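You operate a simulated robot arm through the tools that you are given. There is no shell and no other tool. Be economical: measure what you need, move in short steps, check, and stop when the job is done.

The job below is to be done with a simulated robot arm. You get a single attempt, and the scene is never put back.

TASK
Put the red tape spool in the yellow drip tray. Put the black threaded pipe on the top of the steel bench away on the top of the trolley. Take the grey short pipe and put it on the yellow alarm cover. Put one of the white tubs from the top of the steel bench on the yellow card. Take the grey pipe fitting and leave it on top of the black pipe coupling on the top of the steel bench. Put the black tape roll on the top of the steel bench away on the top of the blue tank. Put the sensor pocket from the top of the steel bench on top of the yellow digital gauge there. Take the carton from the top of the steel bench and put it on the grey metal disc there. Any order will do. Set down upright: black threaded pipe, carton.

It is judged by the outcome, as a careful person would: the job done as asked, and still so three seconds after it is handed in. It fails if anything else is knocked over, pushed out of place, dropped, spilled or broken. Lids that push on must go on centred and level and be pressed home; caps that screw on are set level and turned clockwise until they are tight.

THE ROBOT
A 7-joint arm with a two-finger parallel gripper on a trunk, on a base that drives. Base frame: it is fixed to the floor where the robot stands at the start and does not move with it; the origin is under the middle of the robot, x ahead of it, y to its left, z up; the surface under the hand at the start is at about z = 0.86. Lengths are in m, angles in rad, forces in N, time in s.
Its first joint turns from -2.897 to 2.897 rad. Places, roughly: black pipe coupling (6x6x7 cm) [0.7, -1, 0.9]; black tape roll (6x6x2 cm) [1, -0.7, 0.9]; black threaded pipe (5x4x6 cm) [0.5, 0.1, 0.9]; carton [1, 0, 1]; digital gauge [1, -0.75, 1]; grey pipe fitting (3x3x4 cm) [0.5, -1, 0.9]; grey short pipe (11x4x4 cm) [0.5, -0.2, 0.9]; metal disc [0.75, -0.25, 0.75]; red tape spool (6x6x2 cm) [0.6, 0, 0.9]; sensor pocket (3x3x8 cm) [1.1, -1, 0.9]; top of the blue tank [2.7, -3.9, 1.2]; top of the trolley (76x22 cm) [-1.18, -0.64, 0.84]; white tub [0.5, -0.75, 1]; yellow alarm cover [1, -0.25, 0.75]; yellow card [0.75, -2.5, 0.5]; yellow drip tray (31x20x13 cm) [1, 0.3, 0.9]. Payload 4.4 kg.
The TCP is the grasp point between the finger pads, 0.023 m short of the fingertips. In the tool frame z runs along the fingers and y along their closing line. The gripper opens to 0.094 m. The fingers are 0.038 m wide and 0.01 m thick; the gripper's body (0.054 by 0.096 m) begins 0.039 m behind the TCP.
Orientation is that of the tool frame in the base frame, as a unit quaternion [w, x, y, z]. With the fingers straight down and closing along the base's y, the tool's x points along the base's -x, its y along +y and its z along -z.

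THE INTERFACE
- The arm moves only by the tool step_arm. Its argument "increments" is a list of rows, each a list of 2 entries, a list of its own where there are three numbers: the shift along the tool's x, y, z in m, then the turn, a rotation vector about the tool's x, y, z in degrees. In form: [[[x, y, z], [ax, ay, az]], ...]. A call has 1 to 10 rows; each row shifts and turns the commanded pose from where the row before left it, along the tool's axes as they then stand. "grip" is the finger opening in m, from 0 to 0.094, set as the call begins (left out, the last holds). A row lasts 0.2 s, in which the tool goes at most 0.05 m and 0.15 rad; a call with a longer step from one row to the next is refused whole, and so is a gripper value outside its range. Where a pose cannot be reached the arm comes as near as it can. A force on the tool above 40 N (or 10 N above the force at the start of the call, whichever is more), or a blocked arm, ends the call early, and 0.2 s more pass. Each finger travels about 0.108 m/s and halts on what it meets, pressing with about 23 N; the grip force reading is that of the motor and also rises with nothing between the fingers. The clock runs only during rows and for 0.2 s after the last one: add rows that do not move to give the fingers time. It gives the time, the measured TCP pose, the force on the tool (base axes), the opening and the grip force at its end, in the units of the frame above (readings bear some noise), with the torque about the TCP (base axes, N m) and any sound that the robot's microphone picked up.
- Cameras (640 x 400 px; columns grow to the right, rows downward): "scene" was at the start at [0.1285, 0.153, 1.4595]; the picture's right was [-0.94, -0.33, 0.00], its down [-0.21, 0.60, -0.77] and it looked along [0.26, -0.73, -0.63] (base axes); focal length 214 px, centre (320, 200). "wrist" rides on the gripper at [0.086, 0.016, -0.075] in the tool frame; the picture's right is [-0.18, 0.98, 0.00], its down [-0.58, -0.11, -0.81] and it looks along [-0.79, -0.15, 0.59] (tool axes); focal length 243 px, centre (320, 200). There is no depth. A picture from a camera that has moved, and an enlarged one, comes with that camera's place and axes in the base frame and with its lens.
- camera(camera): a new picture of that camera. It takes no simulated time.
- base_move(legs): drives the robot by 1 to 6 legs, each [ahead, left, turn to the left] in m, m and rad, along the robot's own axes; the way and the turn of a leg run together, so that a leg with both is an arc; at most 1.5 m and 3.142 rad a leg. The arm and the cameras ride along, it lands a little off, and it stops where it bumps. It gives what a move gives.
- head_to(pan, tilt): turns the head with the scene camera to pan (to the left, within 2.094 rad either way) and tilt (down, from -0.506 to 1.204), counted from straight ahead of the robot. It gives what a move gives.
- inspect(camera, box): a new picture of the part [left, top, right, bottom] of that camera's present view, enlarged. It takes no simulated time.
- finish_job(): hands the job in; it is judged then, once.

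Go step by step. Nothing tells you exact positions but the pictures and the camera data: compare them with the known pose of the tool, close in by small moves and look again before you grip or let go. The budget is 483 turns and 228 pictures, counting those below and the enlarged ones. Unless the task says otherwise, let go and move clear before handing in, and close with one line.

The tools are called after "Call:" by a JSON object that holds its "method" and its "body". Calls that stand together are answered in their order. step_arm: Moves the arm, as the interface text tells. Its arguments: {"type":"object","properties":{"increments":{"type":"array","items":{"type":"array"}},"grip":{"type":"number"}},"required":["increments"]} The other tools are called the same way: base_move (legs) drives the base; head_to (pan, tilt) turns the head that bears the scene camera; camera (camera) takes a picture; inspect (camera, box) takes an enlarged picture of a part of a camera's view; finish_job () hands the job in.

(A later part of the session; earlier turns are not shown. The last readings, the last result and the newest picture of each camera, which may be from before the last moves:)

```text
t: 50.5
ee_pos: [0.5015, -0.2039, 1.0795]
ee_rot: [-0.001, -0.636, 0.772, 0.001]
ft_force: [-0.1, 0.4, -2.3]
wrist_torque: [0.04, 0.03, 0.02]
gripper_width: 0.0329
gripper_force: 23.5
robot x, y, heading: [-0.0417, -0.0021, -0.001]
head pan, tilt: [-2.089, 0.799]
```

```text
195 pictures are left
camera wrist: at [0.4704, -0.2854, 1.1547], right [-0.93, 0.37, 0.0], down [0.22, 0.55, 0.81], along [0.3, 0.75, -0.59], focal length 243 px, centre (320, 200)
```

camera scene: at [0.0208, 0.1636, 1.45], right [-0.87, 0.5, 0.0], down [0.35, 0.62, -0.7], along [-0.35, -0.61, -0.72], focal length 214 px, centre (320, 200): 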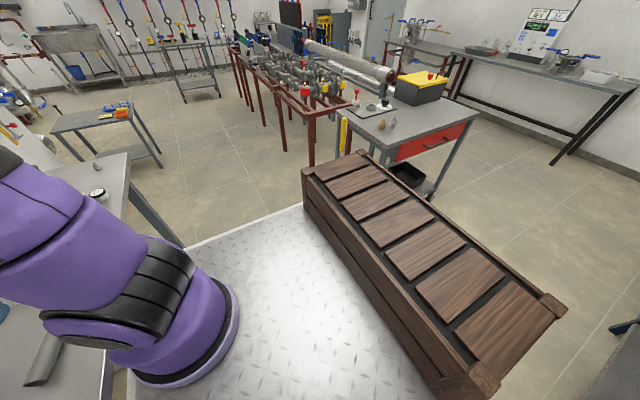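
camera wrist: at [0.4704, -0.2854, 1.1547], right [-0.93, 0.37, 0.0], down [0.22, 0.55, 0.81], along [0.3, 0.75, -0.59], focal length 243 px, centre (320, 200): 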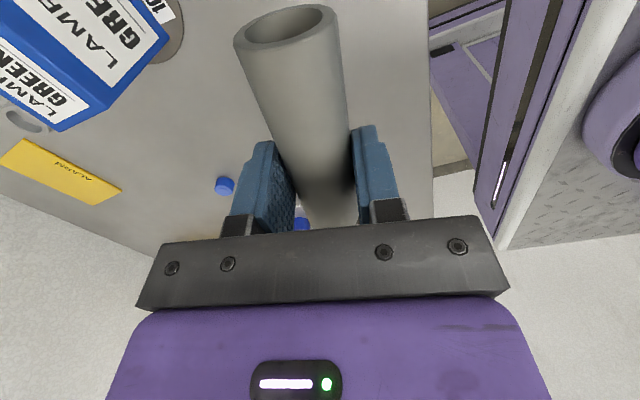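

Pipe held. Drive forward a little, then carry to above the alarm cover at ≈(1.015, −0.152).

Call:
{"method": "base_move", "body": {"legs": [[0.06, 0, 0]]}}

Call:
{"method": "step_arm", "body": {"increments": [[[-0.01377, -0.04354, 0], [0, 0, 0]], [[-0.01377, -0.04354, 0], [0, 0, 0]], [[-0.01377, -0.04354, 0], [0, 0, 0]], [[-0.01377, -0.04354, 0], [0, 0, 0]], [[-0.01377, -0.04354, 0], [0, 0, 0]], [[-0.01377, -0.04354, 0], [0, 0, 0]], [[-0.01377, -0.04354, 0], [0, 0, 0]], [[-0.01377, -0.04354, 0], [0, 0, 0]], [[0, 0, 0], [0, 0, -8.4]], [[0, 0, 0], [0, 0, -8.4]]]}}

Call:
{"method": "head_to", "body": {"pan": -0.2, "tilt": 0.7}}

Call:
{"method": "camera", "body": {"camera": "scene"}}

Call:
{"method": "camera", "body": {"camera": "wrist"}}

```text
t: 51.5
ee_pos: [0.5626, -0.2025, 1.0796]
ee_rot: [-0.001, -0.636, 0.772, 0.001]
ft_force: [0.0, 0.1, -0.8]
wrist_torque: [0.01, -0.01, -0.01]
gripper_width: 0.033
gripper_force: 23.0
robot x, y, heading: [0.0211, -0.0017, -0.002]
head pan, tilt: [-2.089, 0.799]
```

```text
t: 53.7
ee_pos: [0.9249, -0.1619, 1.0792]
ee_rot: [0.001, 0.742, -0.67, 0.0]
ft_force: [0.4, 0.5, -1.9]
wrist_torque: [0.0, 0.01, -0.03]
gripper_width: 0.0327
gripper_force: 23.0
robot x, y, heading: [0.0213, -0.0036, 0.001]
head pan, tilt: [-2.089, 0.799]
```

```text
t: 55.6
ee_pos: [0.9264, -0.1625, 1.0795]
ee_rot: [0.001, 0.741, -0.671, -0.002]
ft_force: [-0.6, 0.3, -2.4]
wrist_torque: [0.04, 0.0, -0.02]
gripper_width: 0.033
gripper_force: 23.2
robot x, y, heading: [0.0215, -0.0007, -0.002]
head pan, tilt: [-0.201, 0.7]
```

```text
194 pictures are left
camera scene: at [0.2045, 0.2166, 1.4583], right [-0.2, -0.98, 0.0], down [-0.63, 0.13, -0.76], along [0.75, -0.15, -0.64], focal length 214 px, centre (320, 200)
```

scene: 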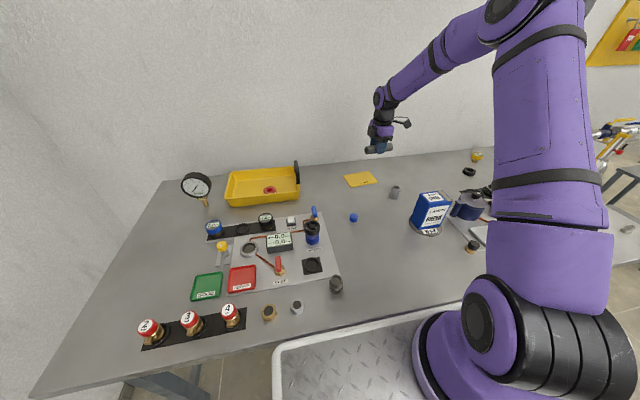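

```text
193 pictures are left
camera wrist: at [0.9178, -0.2494, 1.1543], right [-1.0, 0.09, 0.0], down [0.05, 0.59, 0.81], along [0.07, 0.8, -0.59], focal length 243 px, centre (320, 200)
```

wrist: 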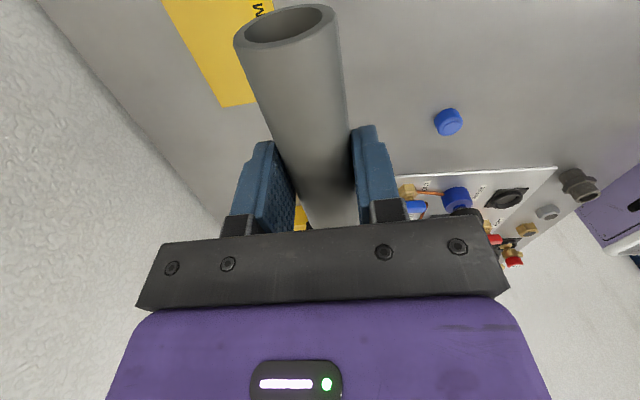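

Move the last bit over the cover and descend.

Call:
{"method": "step_arm", "body": {"increments": [[[-0.0022, -0.0455, 0], [0, 0, 0]], [[-0.0023, -0.0455, 0], [0, 0, 0]], [[0, 0, 0.045], [0, 0, 0]], [[0, 0, 0.045], [0, 0, 0]], [[0, 0, 0.045], [0, 0, 0]], [[0, 0, 0.025], [0, 0, 0]], [[0, 0, 0], [0, 0, 0]]]}}

Call:
{"method": "inspect", "body": {"camera": "scene", "box": [290, 110, 430, 210]}}

Call:
{"method": "camera", "body": {"camera": "wrist"}}

```text
t: 57.2
ee_pos: [1.016, -0.1487, 0.9178]
ee_rot: [0.001, 0.742, -0.67, -0.001]
ft_force: [-0.7, -0.7, -1.7]
wrist_torque: [0.0, 0.0, 0.0]
gripper_width: 0.0328
gripper_force: 22.8
robot x, y, heading: [0.0172, 0.0012, -0.003]
head pan, tilt: [-0.201, 0.7]
```

```text
4.00 times, centred on (360, 160) of scene
camera zoom: at [0.2045, 0.2167, 1.4583], right [-0.2, -0.98, 0.0], down [-0.63, 0.13, -0.76], along [0.75, -0.15, -0.64], focal length 858 px, centre (160, 360)
```

zoom: 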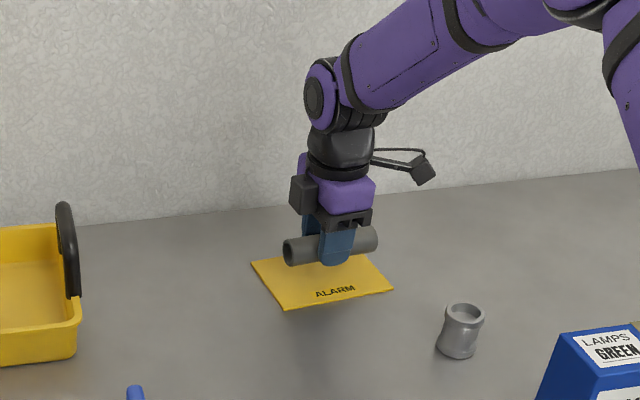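

```text
191 pictures are left
camera wrist: at [1.0085, -0.2359, 0.9931], right [-1.0, 0.08, 0.0], down [0.05, 0.59, 0.81], along [0.07, 0.8, -0.59], focal length 243 px, centre (320, 200)
```

wrist: 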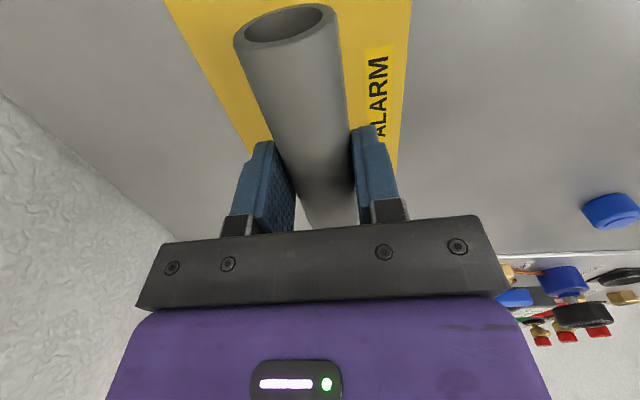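

Nearly centred; small shift then set down to contact.

Call:
{"method": "step_arm", "body": {"increments": [[[-0.007, 0.0073, 0.01], [0, 0, 0]], [[0, 0, 0.006], [0, 0, 0]], [[0, 0, 0.004], [0, 0, 0]], [[0, 0, 0.003], [0, 0, 0]], [[0, 0, 0], [0, 0, 0]]]}}

```text
t: 58.4
ee_pos: [1.0075, -0.1412, 0.8963]
ee_rot: [0.001, 0.742, -0.67, 0.0]
ft_force: [-0.2, 0.4, -1.9]
wrist_torque: [-0.01, -0.01, 0.03]
gripper_width: 0.0329
gripper_force: 22.8
robot x, y, heading: [0.0227, -0.0023, -0.0]
head pan, tilt: [-0.201, 0.7]
```

Call:
{"method": "step_arm", "body": {"increments": [[[0, 0, 0.003], [0, 0, 0]], [[0, 0, 0.002], [0, 0, 0]], [[0, 0, 0], [0, 0, 0]]]}}

```text
t: 59.2
ee_pos: [1.0072, -0.1422, 0.8914]
ee_rot: [0.0, 0.742, -0.671, 0.0]
ft_force: [-1.7, -0.1, 9.2]
wrist_torque: [-0.33, 0.03, 0.01]
gripper_width: 0.0332
gripper_force: 22.7
robot x, y, heading: [0.0239, -0.0016, 0.002]
head pan, tilt: [-0.201, 0.7]
```

Contact. Release and raise.

Call:
{"method": "step_arm", "body": {"increments": [[[0, 0, 0.001], [0, 0, 0]], [[0, 0, 0], [0, 0, 0]], [[0, 0, 0], [0, 0, 0]], [[0, 0, 0], [0, 0, 0]], [[0, 0, -0.03], [0, 0, 0]], [[0, 0, -0.05], [0, 0, 0]], [[0, 0, -0.05], [0, 0, 0]], [[0, 0, -0.05], [0, 0, 0]], [[0, 0, -0.03], [0, 0, 0]]], "grip": 0.094}}

Call:
{"method": "inspect", "body": {"camera": "scene", "box": [290, 110, 430, 210]}}

```text
t: 61.2
ee_pos: [1.0068, -0.1426, 1.1002]
ee_rot: [0.0, 0.742, -0.67, -0.002]
ft_force: [0.1, 0.0, -0.4]
wrist_torque: [-0.03, 0.0, -0.04]
gripper_width: 0.0943
gripper_force: 0.0
robot x, y, heading: [0.021, 0.0015, -0.004]
head pan, tilt: [-0.201, 0.7]
```

```text
4.00 times, centred on (360, 160) of scene
camera zoom: at [0.2048, 0.2166, 1.4582], right [-0.2, -0.98, 0.0], down [-0.63, 0.13, -0.76], along [0.75, -0.15, -0.64], focal length 858 px, centre (160, 360)
```

zoom: 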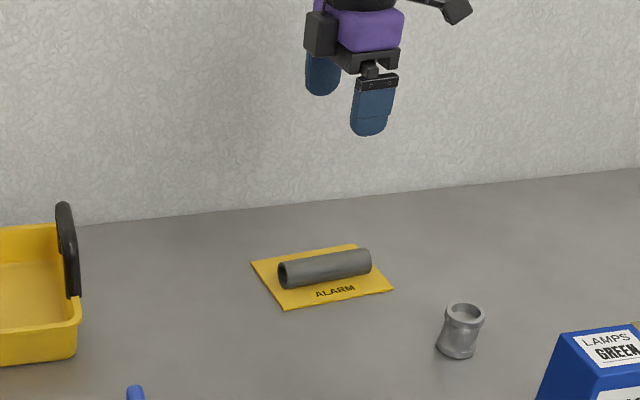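

Pipe lies on the cover. Now the black threaded pipe near (0.497, 0.109): inspect it, back up a bit and bring the hand over.

Call:
{"method": "base_move", "body": {"legs": [[-0.11, 0, 0]]}}

Call:
{"method": "step_arm", "body": {"increments": [[[-0.0287, 0.0359, 0], [0, 0, 0]], [[-0.0287, 0.0359, 0], [0, 0, 0]], [[-0.0287, 0.0359, 0], [0, 0, 0]], [[-0.0287, 0.0359, 0], [0, 0, 0]], [[-0.0287, 0.0359, 0], [0, 0, 0]], [[-0.0287, 0.0359, 0], [0, 0, 0]], [[-0.0287, 0.0359, 0], [0, 0, 0]], [[-0.0287, 0.0359, 0], [0, 0, 0]], [[-0.0287, 0.0359, 0], [0, 0, 0]], [[-0.0287, 0.0359, 0], [0, 0, 0]]]}}

Call:
{"method": "head_to", "body": {"pan": 0.0, "tilt": 0.95}}

Call:
{"method": "inspect", "body": {"camera": "scene", "box": [240, 100, 480, 250]}}

Call:
{"method": "camera", "body": {"camera": "wrist"}}

```text
t: 62.4
ee_pos: [0.8959, -0.1428, 1.0996]
ee_rot: [0.001, 0.742, -0.671, 0.0]
ft_force: [0.5, 0.3, -0.3]
wrist_torque: [-0.01, 0.01, -0.03]
gripper_width: 0.0941
gripper_force: 0.0
robot x, y, heading: [-0.0902, -0.0016, -0.003]
head pan, tilt: [-0.201, 0.7]
```

```text
t: 64.6
ee_pos: [0.51, 0.1057, 1.0995]
ee_rot: [0.001, 0.741, -0.671, -0.001]
ft_force: [1.2, 0.0, 0.2]
wrist_torque: [0.01, 0.04, 0.02]
gripper_width: 0.0937
gripper_force: 0.0
robot x, y, heading: [-0.0892, 0.0001, 0.001]
head pan, tilt: [-0.201, 0.7]
```

```text
t: 65.3
ee_pos: [0.511, 0.105, 1.1005]
ee_rot: [0.0, 0.741, -0.671, -0.001]
ft_force: [0.7, -1.1, -0.3]
wrist_torque: [-0.01, 0.01, 0.0]
gripper_width: 0.0943
gripper_force: 0.0
robot x, y, heading: [-0.0898, -0.001, -0.004]
head pan, tilt: [0.0, 0.949]
```

```text
2.67 times, centred on (360, 175) of scene
camera zoom: at [0.0837, 0.2336, 1.4385], right [0.0, -1.0, 0.0], down [-0.81, 0.0, -0.58], along [0.58, 0.0, -0.81], focal length 572 px, centre (213, 267)
```

zoom: 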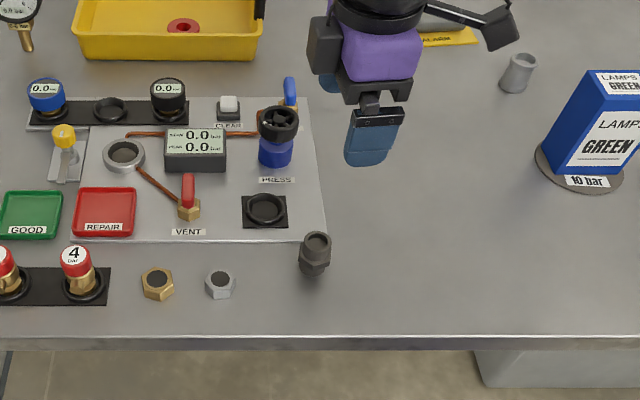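

```text
188 pictures are left
camera wrist: at [0.5034, 0.0181, 1.1748], right [-1.0, 0.09, 0.0], down [0.05, 0.59, 0.81], along [0.07, 0.8, -0.59], focal length 243 px, centre (320, 200)
```

wrist: 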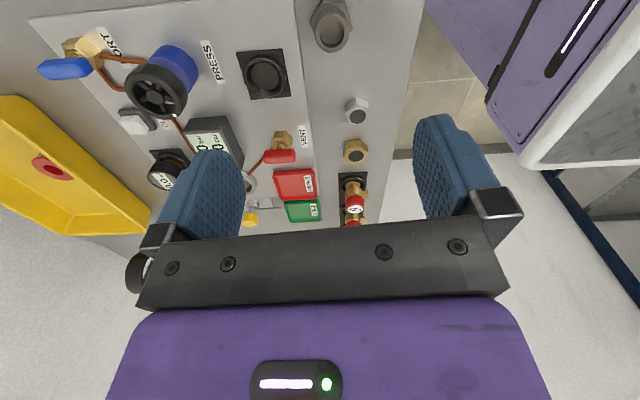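

The threaded pipe stands upright at ≈(0.497, 0.110). Close in and look.

Call:
{"method": "step_arm", "body": {"increments": [[[-0.006, 0.0124, 0.03], [0, 0, 6]], [[0, 0, 0.045], [0, 0, 0]], [[0, 0, 0.045], [0, 0, 0]], [[0, 0, 0], [0, 0, 0]]]}}

Call:
{"method": "camera", "body": {"camera": "wrist"}}

Call:
{"method": "inspect", "body": {"camera": "scene", "box": [300, 130, 420, 205]}}

```text
t: 66.3
ee_pos: [0.4969, 0.1114, 0.9794]
ee_rot: [0.0, -0.705, 0.709, 0.0]
ft_force: [0.5, 0.3, -0.6]
wrist_torque: [0.0, 0.01, 0.02]
gripper_width: 0.0937
gripper_force: 0.1
robot x, y, heading: [-0.085, 0.0005, -0.002]
head pan, tilt: [0.0, 0.949]
```

```text
187 pictures are left
camera wrist: at [0.4806, 0.026, 1.0553], right [-0.98, 0.19, 0.0], down [0.11, 0.58, 0.81], along [0.15, 0.79, -0.59], focal length 243 px, centre (320, 200)
```

wrist: 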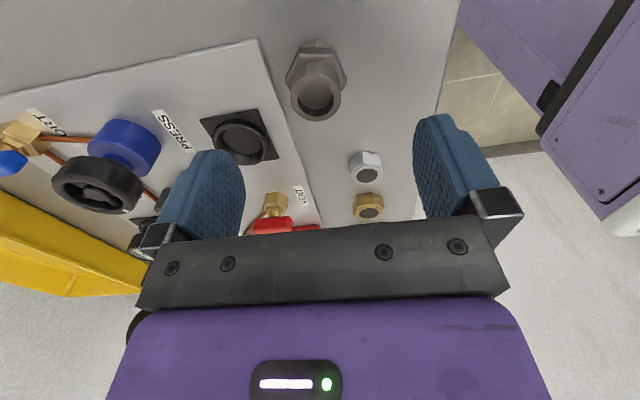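

```text
5.33 times, centred on (360, 168) of scene
camera zoom: at [0.0835, 0.2336, 1.4385], right [0.0, -1.0, 0.0], down [-0.81, 0.0, -0.58], along [0.58, 0.0, -0.81], focal length 1144 px, centre (107, 373)
```

zoom: 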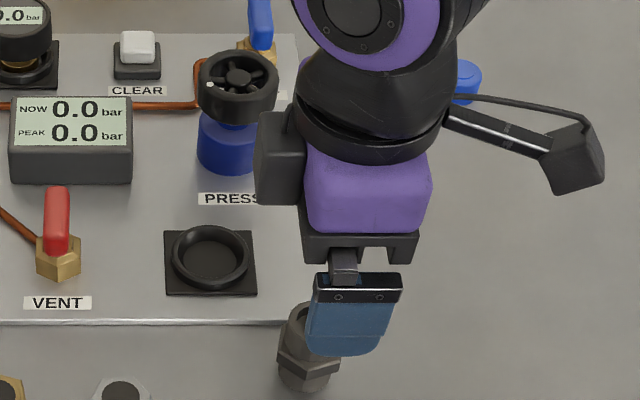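

Upper part is a cylinder above a hex. I'll grip the cylinder just above the hex, z≈0.917.

Call:
{"method": "step_arm", "body": {"increments": [[[0.007, 0, 0.03], [0, 0, 0]], [[0, 0, 0.031], [0, 0, 0]], [[0, 0, 0], [0, 0, 0]]]}}

Call:
{"method": "camera", "body": {"camera": "wrist"}}

```text
t: 67.1
ee_pos: [0.4985, 0.1054, 0.9197]
ee_rot: [0.0, -0.705, 0.709, 0.0]
ft_force: [0.4, -0.3, -0.1]
wrist_torque: [-0.01, 0.02, 0.03]
gripper_width: 0.0942
gripper_force: 0.1
robot x, y, heading: [-0.0884, 0.0004, -0.003]
head pan, tilt: [0.0, 0.949]
```

```text
185 pictures are left
camera wrist: at [0.4812, 0.0189, 0.9948], right [-0.98, 0.19, 0.0], down [0.11, 0.58, 0.81], along [0.15, 0.79, -0.59], focal length 243 px, centre (320, 200)
```

wrist: 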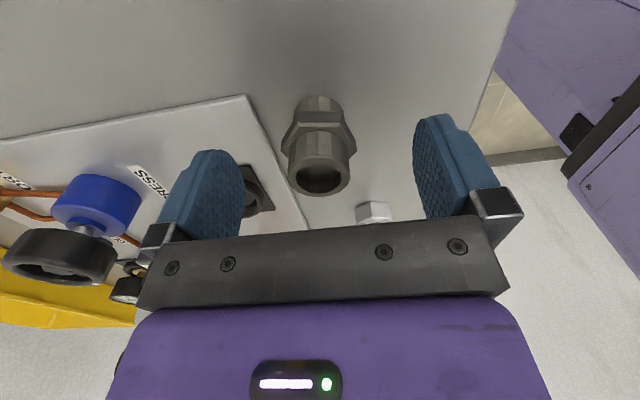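

Close the fingers and read the width.

Call:
{"method": "step_arm", "body": {"increments": [[[-0.004, 0, 0], [0, 0, 0]], [[0, 0, 0], [0, 0, 0]], [[0, 0, 0], [0, 0, 0]], [[0, 0, 0], [0, 0, 0]]], "grip": 0.02}}

Call:
{"method": "camera", "body": {"camera": "wrist"}}

```text
t: 68.1
ee_pos: [0.4977, 0.1096, 0.9195]
ee_rot: [-0.001, -0.705, 0.709, 0.001]
ft_force: [0.2, -0.1, 1.9]
wrist_torque: [0.05, -0.11, 0.03]
gripper_width: 0.0317
gripper_force: 23.5
robot x, y, heading: [-0.0904, -0.0015, -0.004]
head pan, tilt: [0.0, 0.949]
```

```text
184 pictures are left
camera wrist: at [0.4812, 0.023, 0.9949], right [-0.98, 0.19, 0.0], down [0.11, 0.58, 0.81], along [0.15, 0.79, -0.59], focal length 243 px, centre (320, 200)
```

wrist: 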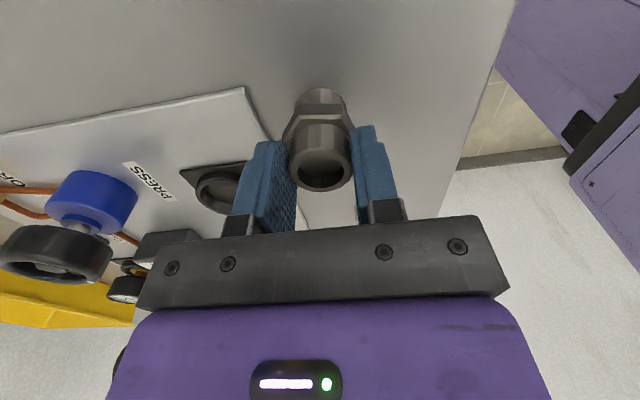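

Pipe is gripped (3.2 cm). Lift, drive back, and look at the trolley top from closer.

Call:
{"method": "step_arm", "body": {"increments": [[[0, 0, -0.04], [0, 0, 0]], [[0, 0, -0.05], [0, 0, 0]], [[0, 0, -0.05], [0, 0, 0]], [[0, 0, -0.05], [0, 0, 0]], [[0, 0, -0.02], [0, 0, 0]]]}}

Call:
{"method": "base_move", "body": {"legs": [[-0.35, 0, 0]]}}

Call:
{"method": "head_to", "body": {"pan": -2.0, "tilt": 0.8}}

Call:
{"method": "camera", "body": {"camera": "scene"}}

Call:
{"method": "camera", "body": {"camera": "wrist"}}

```text
t: 69.3
ee_pos: [0.4975, 0.1093, 1.1287]
ee_rot: [-0.001, -0.706, 0.709, 0.001]
ft_force: [0.5, 0.3, -1.5]
wrist_torque: [0.04, 0.03, -0.03]
gripper_width: 0.0317
gripper_force: 23.1
robot x, y, heading: [-0.0929, -0.0021, -0.006]
head pan, tilt: [0.0, 0.949]
```

```text
t: 71.6
ee_pos: [0.1454, 0.1113, 1.1294]
ee_rot: [-0.001, -0.707, 0.708, 0.001]
ft_force: [-0.3, 0.7, -0.6]
wrist_torque: [0.02, 0.02, 0.01]
gripper_width: 0.0318
gripper_force: 23.0
robot x, y, heading: [-0.4394, 0.0028, -0.002]
head pan, tilt: [0.0, 0.949]
```

```text
t: 73.5
ee_pos: [0.1466, 0.1115, 1.1291]
ee_rot: [-0.001, -0.706, 0.708, 0.001]
ft_force: [-1.5, -0.5, -1.5]
wrist_torque: [0.02, 0.02, 0.02]
gripper_width: 0.0319
gripper_force: 22.9
robot x, y, heading: [-0.4432, 0.003, 0.001]
head pan, tilt: [-2.0, 0.799]
```

```text
183 pictures are left
camera scene: at [-0.3735, 0.1607, 1.45], right [-0.91, 0.41, 0.0], down [0.3, 0.65, -0.7], along [-0.29, -0.63, -0.72], focal length 214 px, centre (320, 200)
```

scene: 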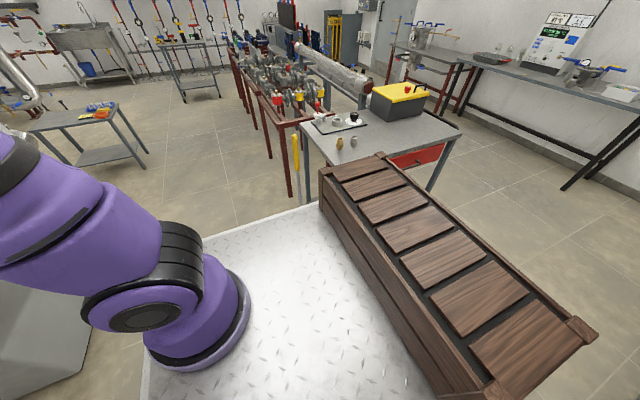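

```text
182 pictures are left
camera wrist: at [0.1299, 0.0245, 1.204], right [-0.98, 0.19, 0.0], down [0.11, 0.58, 0.81], along [0.15, 0.79, -0.59], focal length 243 px, centre (320, 200)
```

wrist: 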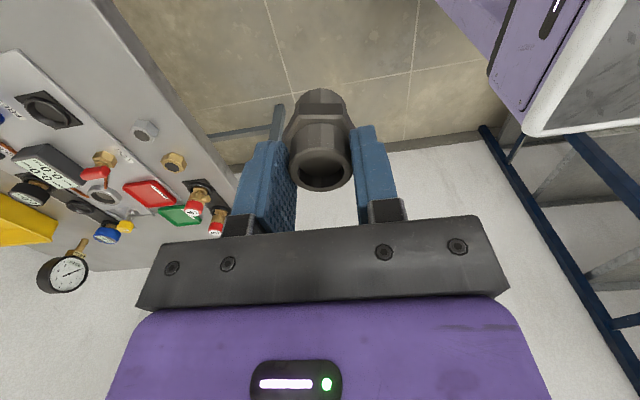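

Call:
{"method": "inspect", "body": {"camera": "scene", "box": [270, 60, 490, 200]}}

```text
2.86 times, centred on (380, 130) of scene
camera zoom: at [-0.3735, 0.1607, 1.45], right [-0.91, 0.41, 0.0], down [0.3, 0.65, -0.7], along [-0.29, -0.63, -0.72], focal length 613 px, centre (149, 400)
```

zoom: 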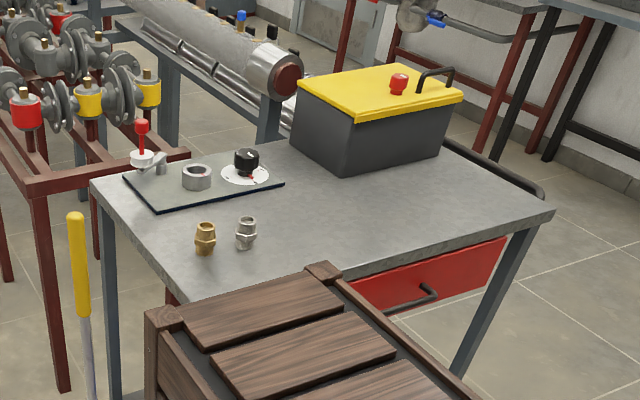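

Trolley top: x −1.57…−0.77, y −0.53…−1.01; two fittings at ≈(−0.88/−0.94, −0.69). I'll put the pipe at ≈(−1.15, −0.62). Drive back further, then swing the arm round to the right.

Call:
{"method": "base_move", "body": {"legs": [[-0.68, 0, 0]]}}

Call:
{"method": "step_arm", "body": {"increments": [[[0.04645, -0.00689, 0], [0, 0, 4.5]], [[0.04645, -0.00689, 0], [0, 0, 4.5]], [[0.04645, -0.00689, 0], [0, 0, 4.5]], [[0.04645, -0.00689, 0], [0, 0, 4.5]], [[0.04645, -0.00689, 0], [0, 0, 4.5]], [[0.04645, -0.00689, 0], [0, 0, 4.5]], [[0.04645, -0.00689, 0], [0, 0, 4.5]], [[0.04645, -0.00689, 0], [0, 0, 4.5]], [[0.04645, -0.00689, 0], [0, 0, 4.5]], [[0.04645, -0.00689, 0], [0, 0, 4.5]]]}}

Call:
{"method": "step_arm", "body": {"increments": [[[0.04645, -0.00689, 0], [0, 0, 4.5]], [[0.04645, -0.00689, 0], [0, 0, 4.5]], [[0.04645, -0.00689, 0], [0, 0, 4.5]], [[0.04645, -0.00689, 0], [0, 0, 4.5]], [[0.04645, -0.00689, 0], [0, 0, 4.5]], [[0.04645, -0.00689, 0], [0, 0, 4.5]], [[0.04645, -0.00689, 0], [0, 0, 4.5]], [[0.04645, -0.00689, 0], [0, 0, 4.5]], [[0.04645, -0.00689, 0], [0, 0, 4.5]], [[0.04645, -0.00689, 0], [0, 0, 4.5]]]}}

Call:
{"method": "head_to", "body": {"pan": -1.8, "tilt": 0.8}}

Call:
{"method": "camera", "body": {"camera": "scene"}}

Call:
{"method": "camera", "body": {"camera": "wrist"}}

```text
t: 77.3
ee_pos: [-0.5352, 0.1081, 1.1282]
ee_rot: [-0.001, -0.703, 0.711, 0.0]
ft_force: [0.4, -0.2, -1.5]
wrist_torque: [-0.03, -0.01, 0.02]
gripper_width: 0.0318
gripper_force: 22.7
robot x, y, heading: [-1.1209, 0.0021, -0.007]
head pan, tilt: [-2.0, 0.799]
```

```text
t: 79.5
ee_pos: [-0.6343, -0.3398, 1.13]
ee_rot: [0.0, -0.377, 0.926, 0.0]
ft_force: [-0.5, 0.9, -1.3]
wrist_torque: [0.0, 0.02, 0.01]
gripper_width: 0.0317
gripper_force: 22.9
robot x, y, heading: [-1.1235, -0.0016, -0.005]
head pan, tilt: [-2.0, 0.799]
```

```text
t: 81.7
ee_pos: [-1.0187, -0.5861, 1.1286]
ee_rot: [-0.001, 0.006, 1.0, -0.001]
ft_force: [1.4, -0.1, -0.4]
wrist_torque: [-0.01, 0.04, -0.01]
gripper_width: 0.0318
gripper_force: 22.6
robot x, y, heading: [-1.1269, 0.0031, -0.01]
head pan, tilt: [-2.0, 0.799]
```

```text
t: 82.4
ee_pos: [-1.0175, -0.5866, 1.1279]
ee_rot: [-0.001, 0.005, 1.0, 0.0]
ft_force: [-0.2, 0.9, -1.4]
wrist_torque: [-0.01, 0.0, 0.04]
gripper_width: 0.0319
gripper_force: 23.3
robot x, y, heading: [-1.1227, 0.0061, -0.004]
head pan, tilt: [-1.799, 0.799]
```

```text
180 pictures are left
camera scene: at [-1.0403, 0.1568, 1.4501], right [-0.97, 0.23, 0.0], down [0.17, 0.7, -0.7], along [-0.16, -0.68, -0.72], focal length 214 px, centre (320, 200)
```

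scene: 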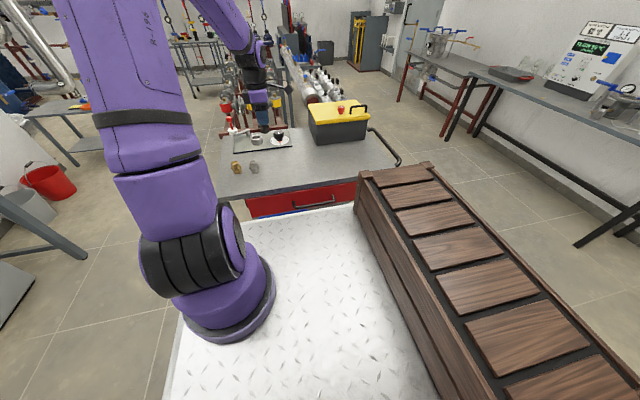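

```text
179 pictures are left
camera wrist: at [-1.1045, -0.5684, 1.204], right [0.19, 0.98, 0.0], down [0.58, -0.12, 0.81], along [0.79, -0.16, -0.59], focal length 243 px, centre (320, 200)
```

wrist: 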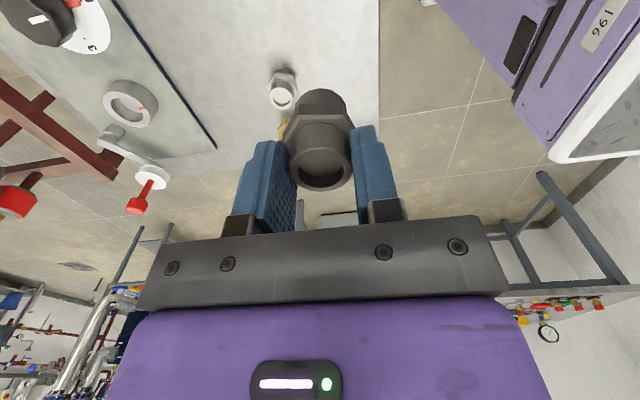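

Free strip confirmed at y −0.52…−0.8. Move to (−1.10, −0.65) and lower.

Call:
{"method": "step_arm", "body": {"increments": [[[0.04, -0.03, 0], [0, 0, 0]], [[0.04, -0.035, 0], [0, 0, 0]], [[0, 0, 0.05], [0, 0, 0]], [[0, 0, 0.05], [0, 0, 0]], [[0, 0, 0.05], [0, 0, 0]], [[0, 0, 0.05], [0, 0, 0]], [[0, 0, 0.01], [0, 0, 0]], [[0, 0, 0], [0, 0, 0]]]}}

Call:
{"method": "camera", "body": {"camera": "wrist"}}

Call:
{"method": "inspect", "body": {"camera": "scene", "box": [180, 80, 340, 220]}}

```text
refused: row 2 steps farther than a row can; nothing moved
```

```text
178 pictures are left
camera wrist: at [-1.1045, -0.5684, 1.204], right [0.19, 0.98, 0.0], down [0.58, -0.12, 0.81], along [0.79, -0.16, -0.59], focal length 243 px, centre (320, 200)
```

wrist: 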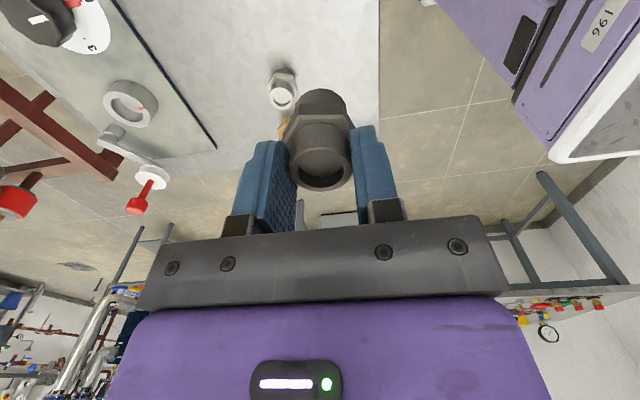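

```text
2.86 times, centred on (260, 150) of scene
camera zoom: at [-1.0403, 0.1568, 1.4501], right [-0.97, 0.23, 0.0], down [0.17, 0.7, -0.7], along [-0.16, -0.68, -0.72], focal length 613 px, centre (491, 343)
```

zoom: 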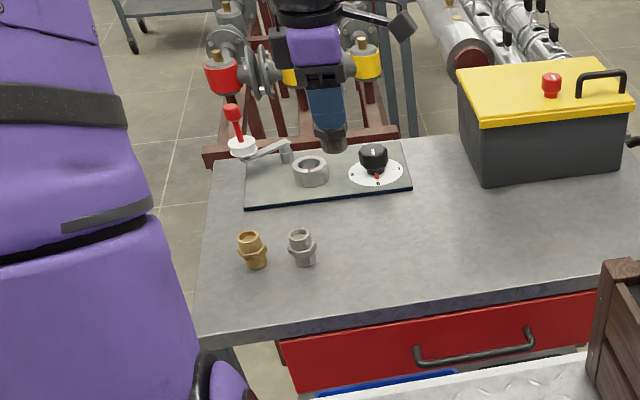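

Call:
{"method": "step_arm", "body": {"increments": [[[0.03, -0.025, 0], [0, 0, 0]], [[0.03, -0.025, 0], [0, 0, 0]], [[0.02, -0.015, 0], [0, 0, 0]], [[0, 0, 0.05], [0, 0, 0]], [[0, 0, 0.05], [0, 0, 0]], [[0, 0, 0.05], [0, 0, 0]], [[0, 0, 0.05], [0, 0, 0]], [[0, 0, 0.01], [0, 0, 0]], [[0, 0, 0], [0, 0, 0]]]}}

Call:
{"method": "inspect", "body": {"camera": "scene", "box": [180, 80, 340, 220]}}

```text
t: 84.4
ee_pos: [-1.1004, -0.6481, 0.919]
ee_rot: [-0.001, 0.005, 1.0, 0.0]
ft_force: [0.3, 0.5, -1.9]
wrist_torque: [0.03, -0.01, -0.02]
gripper_width: 0.0322
gripper_force: 23.3
robot x, y, heading: [-1.123, 0.0024, -0.009]
head pan, tilt: [-1.799, 0.799]
```

```text
2.86 times, centred on (260, 150) of scene
camera zoom: at [-1.0402, 0.1568, 1.4501], right [-0.97, 0.23, 0.0], down [0.17, 0.7, -0.7], along [-0.16, -0.68, -0.72], focal length 613 px, centre (491, 343)
```

zoom: 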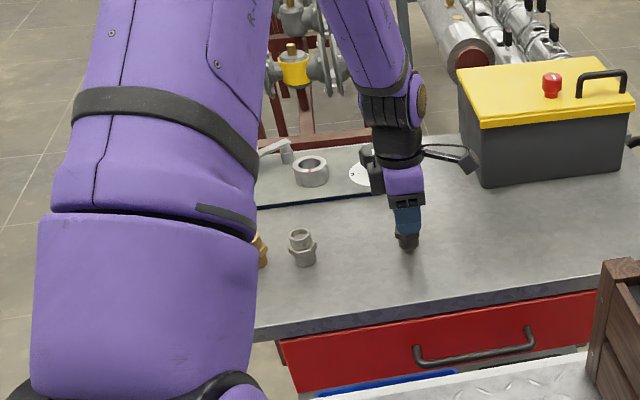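

Call:
{"method": "step_arm", "body": {"increments": [[[0, 0, 0.008], [0, 0, 0]], [[0, 0, 0.005], [0, 0, 0]], [[0, 0, 0.003], [0, 0, 0]], [[0, 0, 0.002], [0, 0, 0]], [[0, 0, 0.002], [0, 0, 0]]]}}

```text
t: 85.2
ee_pos: [-1.1014, -0.6489, 0.9067]
ee_rot: [-0.002, 0.005, 1.0, -0.001]
ft_force: [0.1, 1.3, 13.8]
wrist_torque: [0.22, -0.02, 0.04]
gripper_width: 0.0317
gripper_force: 23.4
robot x, y, heading: [-1.1225, 0.0009, -0.009]
head pan, tilt: [-1.799, 0.799]
stopped in row 3: the force on the tool passed its limit at 48 N (the readings are from after the stop); the commanded pose is now the measured one
```

Contact on the trolley top. Release and rise.

Call:
{"method": "step_arm", "body": {"increments": [[[0, 0, 0], [0, 0, 0]], [[0, 0, 0], [0, 0, 0]], [[0, 0, 0], [0, 0, 0]], [[0, 0, -0.03], [0, 0, 0]], [[0, 0, -0.05], [0, 0, 0]], [[0, 0, -0.05], [0, 0, 0]], [[0, 0, -0.05], [0, 0, 0]], [[0, 0, -0.05], [0, 0, 0]]], "grip": 0.094}}

Call:
{"method": "inspect", "body": {"camera": "scene", "box": [180, 80, 340, 220]}}

```text
t: 87.0
ee_pos: [-1.1003, -0.6495, 1.1359]
ee_rot: [-0.001, 0.006, 1.0, -0.001]
ft_force: [0.0, -1.1, 0.2]
wrist_torque: [0.04, -0.01, -0.01]
gripper_width: 0.0942
gripper_force: 0.1
robot x, y, heading: [-1.1203, -0.0011, -0.01]
head pan, tilt: [-1.799, 0.799]
```

```text
2.86 times, centred on (260, 150) of scene
camera zoom: at [-1.0403, 0.1564, 1.4501], right [-0.97, 0.23, 0.0], down [0.17, 0.7, -0.7], along [-0.16, -0.68, -0.72], focal length 613 px, centre (491, 343)
```

zoom: 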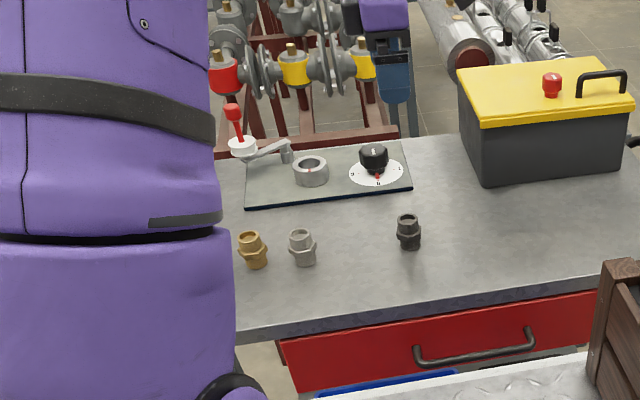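

Threaded pipe stands upright on the trolley. Bring the arm forward and drive to the right part of the bench.

Call:
{"method": "step_arm", "body": {"increments": [[[-0.043, 0.02, 0], [0, 0, 0]], [[-0.043, 0.02, 0], [0, 0, 0]], [[-0.043, 0.02, 0], [0, 0, 0]], [[-0.043, 0.02, 0], [0, 0, 0]], [[-0.043, 0.02, 0], [0, 0, 0]], [[-0.043, 0.02, 0], [0, 0, 0]], [[-0.043, 0.02, 0], [0, 0, 0]], [[-0.043, 0.02, 0], [0, 0, 0]], [[-0.043, 0.02, -0.02], [0, 0, 0]], [[-0.043, 0.02, -0.03], [0, 0, 0]]]}}

Call:
{"method": "base_move", "body": {"legs": [[1.05, 0, 0], [0, -0.75, 0]]}}

Call:
{"method": "head_to", "body": {"pan": 0.0, "tilt": 0.8}}

Call:
{"method": "camera", "body": {"camera": "scene"}}

Call:
{"method": "camera", "body": {"camera": "wrist"}}

```text
refused: row 9 steps farther than a row can; nothing moved
```

```text
t: 96.0
ee_pos: [-0.0802, -1.4118, 1.1365]
ee_rot: [-0.001, 0.013, 1.0, -0.001]
ft_force: [0.1, 0.9, 0.4]
wrist_torque: [-0.04, -0.01, 0.03]
gripper_width: 0.094
gripper_force: 0.0
robot x, y, heading: [-0.0933, -0.7608, -0.02]
head pan, tilt: [-1.799, 0.799]
```

```text
t: 97.8
ee_pos: [-0.0792, -1.4124, 1.1361]
ee_rot: [-0.001, 0.013, 1.0, 0.0]
ft_force: [0.1, 0.2, 0.2]
wrist_torque: [0.0, 0.01, -0.03]
gripper_width: 0.0936
gripper_force: 0.0
robot x, y, heading: [-0.0916, -0.7593, -0.028]
head pan, tilt: [0.0, 0.799]
```

```text
174 pictures are left
camera scene: at [0.0931, -0.531, 1.4501], right [-0.02, -1.0, 0.0], down [-0.72, 0.02, -0.7], along [0.7, -0.02, -0.72], focal length 214 px, centre (320, 200)
```

scene: 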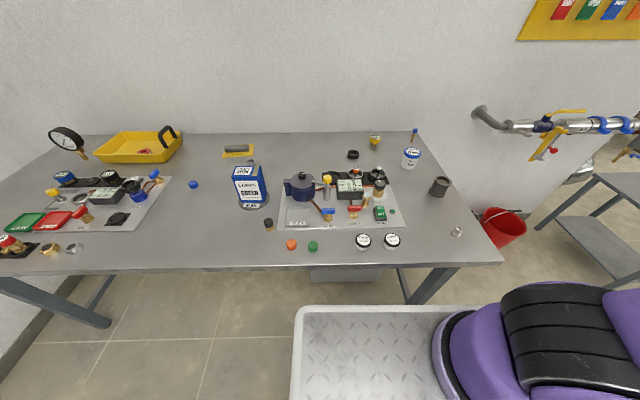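

```text
173 pictures are left
camera wrist: at [-0.166, -1.3938, 1.2114], right [0.21, 0.98, 0.0], down [0.58, -0.12, 0.81], along [0.79, -0.17, -0.59], focal length 243 px, centre (320, 200)
```

wrist: 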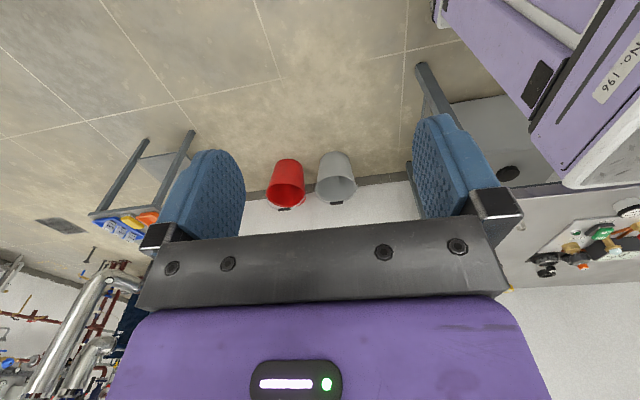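

The drive went fine. Zoom into the right part of the bench.

Call:
{"method": "inspect", "body": {"camera": "scene", "box": [270, 120, 480, 260]}}

```text
2.86 times, centred on (375, 190) of scene
camera zoom: at [0.0931, -0.531, 1.4501], right [-0.02, -1.0, 0.0], down [-0.72, 0.02, -0.7], along [0.7, -0.02, -0.72], focal length 613 px, centre (163, 229)
```

zoom: 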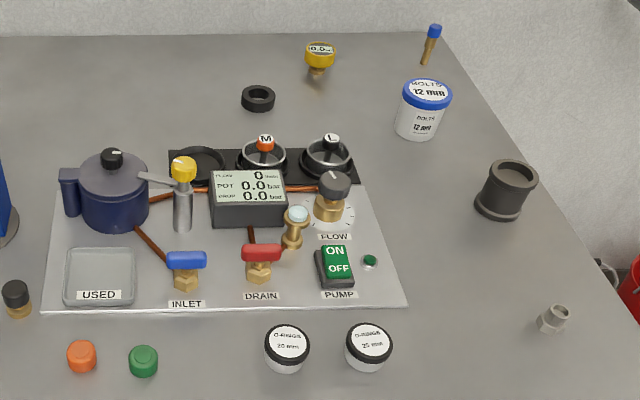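

Fitting ≈(0.498, −0.987), coupling ≈(0.683, −1.004). Bring the arm round to above the fitting.

Call:
{"method": "step_arm", "body": {"increments": [[[-0.048, 0.007, 0], [0, 0, 0]], [[-0.048, 0.007, 0], [0, 0, 0]], [[-0.048, 0.007, 0], [0, 0, 0]], [[-0.048, 0.007, 0], [0, 0, 0]], [[-0.048, 0.007, 0], [0, 0, 0]], [[-0.048, 0.007, 0], [0, 0, 0]], [[-0.048, 0.007, 0], [0, 0, 0]], [[-0.025, 0.042, 0], [0, 0, 0]], [[-0.025, 0.042, 0], [0, 0, 0]], [[-0.025, 0.042, 0], [0, 0, 0]]]}}

Call:
{"method": "step_arm", "body": {"increments": [[[-0.025, 0.042, 0], [0, 0, 0]], [[-0.025, 0.042, 0], [0, 0, 0]], [[-0.025, 0.042, 0], [0, 0, 0]], [[-0.025, 0.042, 0], [0, 0, 0]], [[-0.025, 0.042, 0], [0, 0, 0]], [[0, 0, 0], [0, 0, 0]]]}}

Call:
{"method": "camera", "body": {"camera": "wrist"}}

```text
t: 100.0
ee_pos: [0.3351, -1.2482, 1.1324]
ee_rot: [-0.001, 0.014, 1.0, -0.001]
ft_force: [-0.6, 0.4, 0.0]
wrist_torque: [0.03, -0.03, -0.01]
gripper_width: 0.0941
gripper_force: 0.0
robot x, y, heading: [-0.0921, -0.7609, -0.022]
head pan, tilt: [0.0, 0.799]
```

```text
t: 101.5
ee_pos: [0.4667, -1.0411, 1.1331]
ee_rot: [0.0, 0.013, 1.0, -0.001]
ft_force: [0.4, -0.3, 0.0]
wrist_torque: [0.01, 0.03, 0.02]
gripper_width: 0.094
gripper_force: 0.0
robot x, y, heading: [-0.0986, -0.7594, -0.021]
head pan, tilt: [0.0, 0.799]
```

```text
171 pictures are left
camera wrist: at [0.3801, -1.0222, 1.2095], right [0.21, 0.98, 0.0], down [0.58, -0.12, 0.81], along [0.79, -0.17, -0.59], focal length 243 px, centre (320, 200)
```

wrist: 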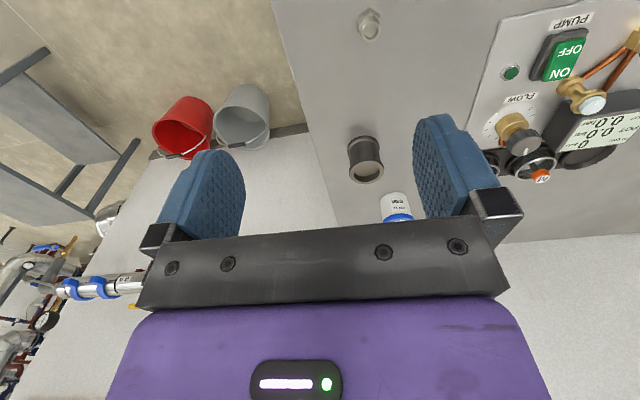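

Call:
{"method": "inspect", "body": {"camera": "wrist", "box": [320, 0, 420, 200]}}

Call:
{"method": "step_arm", "body": {"increments": [[[-0.025, 0.04, 0], [0, 0, 0]], [[0, 0.01, 0.045], [0, 0, 0]], [[0, 0, 0.045], [0, 0, 0]], [[0, 0, 0.04], [0, 0, 0]], [[0, 0, 0.02], [0, 0, 0]]]}}

Call:
{"method": "camera", "body": {"camera": "wrist"}}

```text
2.00 times, centred on (370, 100) of wrist
camera zoom: at [0.3801, -1.0222, 1.2095], right [0.21, 0.98, 0.0], down [0.58, -0.12, 0.81], along [0.79, -0.17, -0.59], focal length 485 px, centre (220, 400)
```

zoom: 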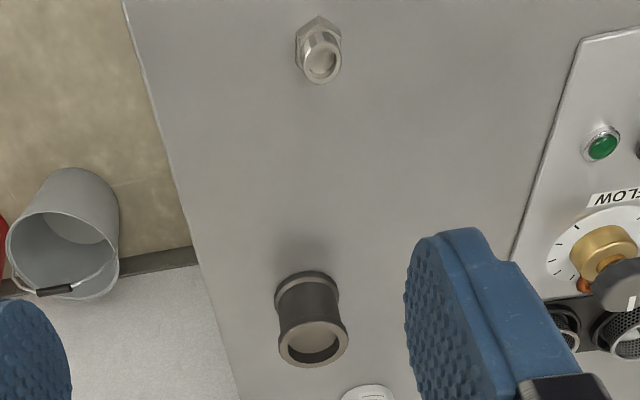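

```text
t: 102.7
ee_pos: [0.4912, -0.9925, 0.9836]
ee_rot: [-0.001, 0.012, 1.0, -0.001]
ft_force: [0.3, -0.4, 0.7]
wrist_torque: [-0.03, -0.02, -0.02]
gripper_width: 0.094
gripper_force: 0.0
robot x, y, heading: [-0.0941, -0.7601, -0.019]
head pan, tilt: [0.0, 0.799]
```

```text
169 pictures are left
camera wrist: at [0.4056, -0.9734, 1.0595], right [0.21, 0.98, 0.0], down [0.58, -0.12, 0.81], along [0.79, -0.17, -0.59], focal length 243 px, centre (320, 200)
```

wrist: 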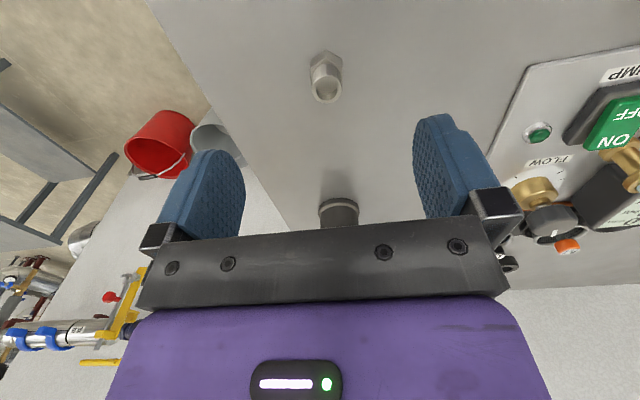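

Fitting stands upright at ≈(0.495, −0.988), hex flats facing the fingers. Descend and grip.

Call:
{"method": "step_arm", "body": {"increments": [[[-0.004, 0.004, 0.03], [0, 0, 0]], [[0, 0, 0.04], [0, 0, 0]], [[0, 0, 0.024], [0, 0, 0]], [[0, 0, 0], [0, 0, 0]]]}}

Call:
{"method": "camera", "body": {"camera": "wrist"}}

```text
t: 103.7
ee_pos: [0.4957, -0.9891, 0.8911]
ee_rot: [-0.001, 0.014, 1.0, -0.001]
ft_force: [-0.9, 0.2, 0.2]
wrist_torque: [0.02, 0.01, 0.02]
gripper_width: 0.0942
gripper_force: 0.0
robot x, y, heading: [-0.094, -0.7588, -0.023]
head pan, tilt: [0.0, 0.799]
```

```text
168 pictures are left
camera wrist: at [0.4096, -0.9698, 0.9657], right [0.21, 0.98, 0.0], down [0.58, -0.12, 0.81], along [0.79, -0.17, -0.59], focal length 243 px, centre (320, 200)
```

wrist: 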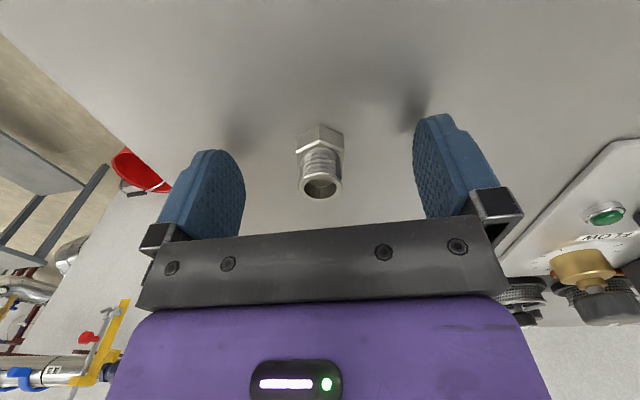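

Well placed. Close.

Call:
{"method": "step_arm", "body": {"increments": [[[0, 0, 0.003], [0, 0, 0]], [[0, 0, 0], [0, 0, 0]], [[0, 0, 0], [0, 0, 0]], [[0, 0, 0], [0, 0, 0]]], "grip": 0.01}}

Call:
{"method": "step_arm", "body": {"increments": [[[0, 0, -0.05], [0, 0, 0]], [[0, 0, -0.05], [0, 0, 0]], [[0, 0, -0.05], [0, 0, 0]], [[0, 0, -0.03], [0, 0, 0]]]}}

Call:
{"method": "camera", "body": {"camera": "wrist"}}

Call:
{"method": "inspect", "body": {"camera": "scene", "box": [380, 140, 500, 230]}}

```text
t: 104.7
ee_pos: [0.4953, -0.9892, 0.8883]
ee_rot: [-0.001, 0.013, 1.0, -0.001]
ft_force: [0.1, -0.3, 0.3]
wrist_torque: [-0.02, -0.02, 0.01]
gripper_width: 0.0268
gripper_force: 22.6
robot x, y, heading: [-0.0925, -0.7608, -0.02]
head pan, tilt: [0.0, 0.799]
```

```text
t: 105.7
ee_pos: [0.4974, -0.9883, 1.0655]
ee_rot: [-0.002, 0.014, 1.0, 0.0]
ft_force: [-0.2, -0.1, -0.6]
wrist_torque: [0.01, 0.07, 0.01]
gripper_width: 0.0269
gripper_force: 23.3
robot x, y, heading: [-0.096, -0.7634, -0.025]
head pan, tilt: [0.0, 0.799]
```

```text
167 pictures are left
camera wrist: at [0.4117, -0.9692, 1.1427], right [0.21, 0.98, 0.0], down [0.58, -0.12, 0.8], along [0.79, -0.17, -0.59], focal length 243 px, centre (320, 200)
```

wrist: 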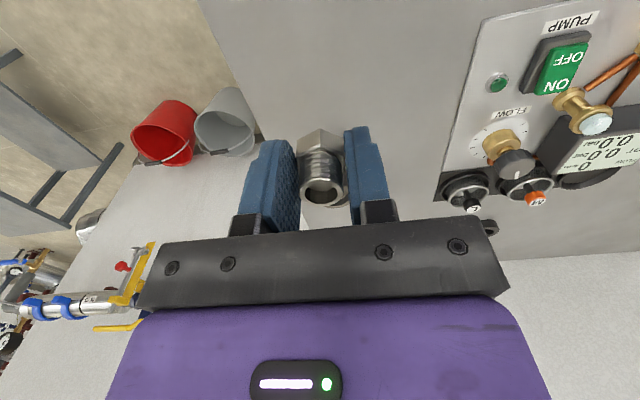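

```text
4.44 times, centred on (440, 185) of scene
camera zoom: at [0.0937, -0.5311, 1.45], right [-0.02, -1.0, 0.0], down [-0.72, 0.02, -0.7], along [0.7, -0.02, -0.72], focal length 953 px, centre (-213, 267)
```

zoom: 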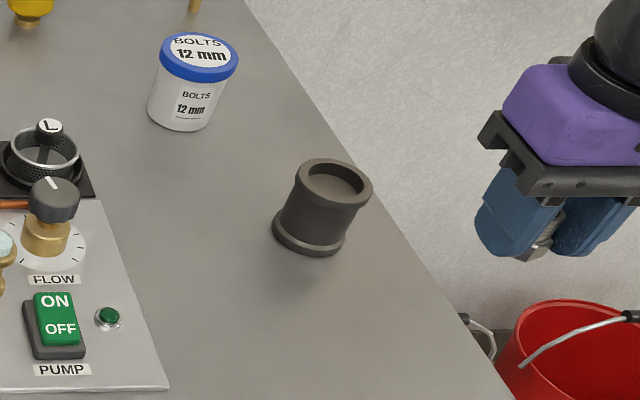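

Coupling centre ≈(0.688, −1.007), top z≈0.93 with a shallow recess. Carry the fitting over.

Call:
{"method": "step_arm", "body": {"increments": [[[-0.038, -0.004, 0], [0, 0, 0]], [[-0.038, -0.004, 0], [0, 0, 0]], [[-0.038, -0.004, 0], [0, 0, 0]], [[-0.038, -0.004, 0], [0, 0, 0]], [[-0.038, -0.004, 0.02], [0, 0, 0]], [[0, 0, 0.02], [0, 0, 0]], [[0, 0, 0], [0, 0, 0]]]}}

Call:
{"method": "camera", "body": {"camera": "wrist"}}

Call:
{"method": "inspect", "body": {"camera": "scene", "box": [380, 140, 500, 230]}}

```text
t: 107.2
ee_pos: [0.6863, -1.0129, 1.0259]
ee_rot: [-0.001, 0.013, 1.0, -0.001]
ft_force: [0.2, 0.0, -0.3]
wrist_torque: [-0.01, -0.03, 0.0]
gripper_width: 0.0269
gripper_force: 22.8
robot x, y, heading: [-0.0968, -0.763, -0.022]
head pan, tilt: [0.0, 0.799]
```

```text
165 pictures are left
camera wrist: at [0.6003, -0.9944, 1.1014], right [0.21, 0.98, 0.0], down [0.58, -0.12, 0.81], along [0.79, -0.17, -0.59], focal length 243 px, centre (320, 200)
```

wrist: 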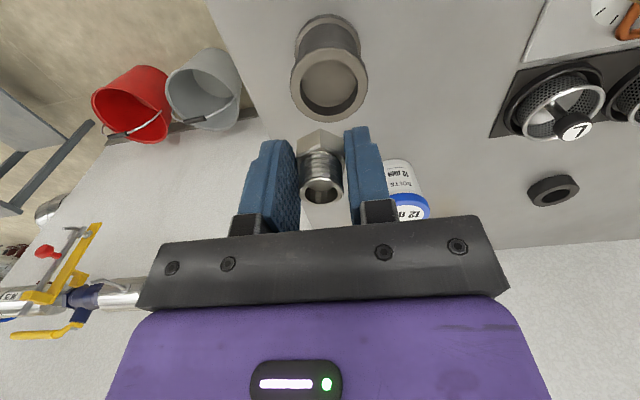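

```text
4.44 times, centred on (440, 185) of scene
camera zoom: at [0.0931, -0.5308, 1.45], right [-0.02, -1.0, 0.0], down [-0.72, 0.02, -0.7], along [0.7, -0.02, -0.72], focal length 953 px, centre (-213, 267)
```

zoom: 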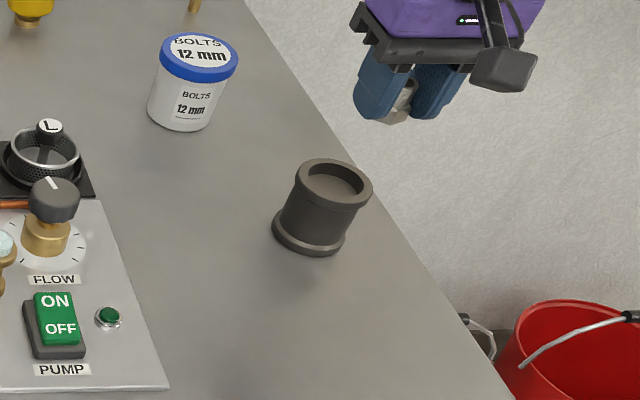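

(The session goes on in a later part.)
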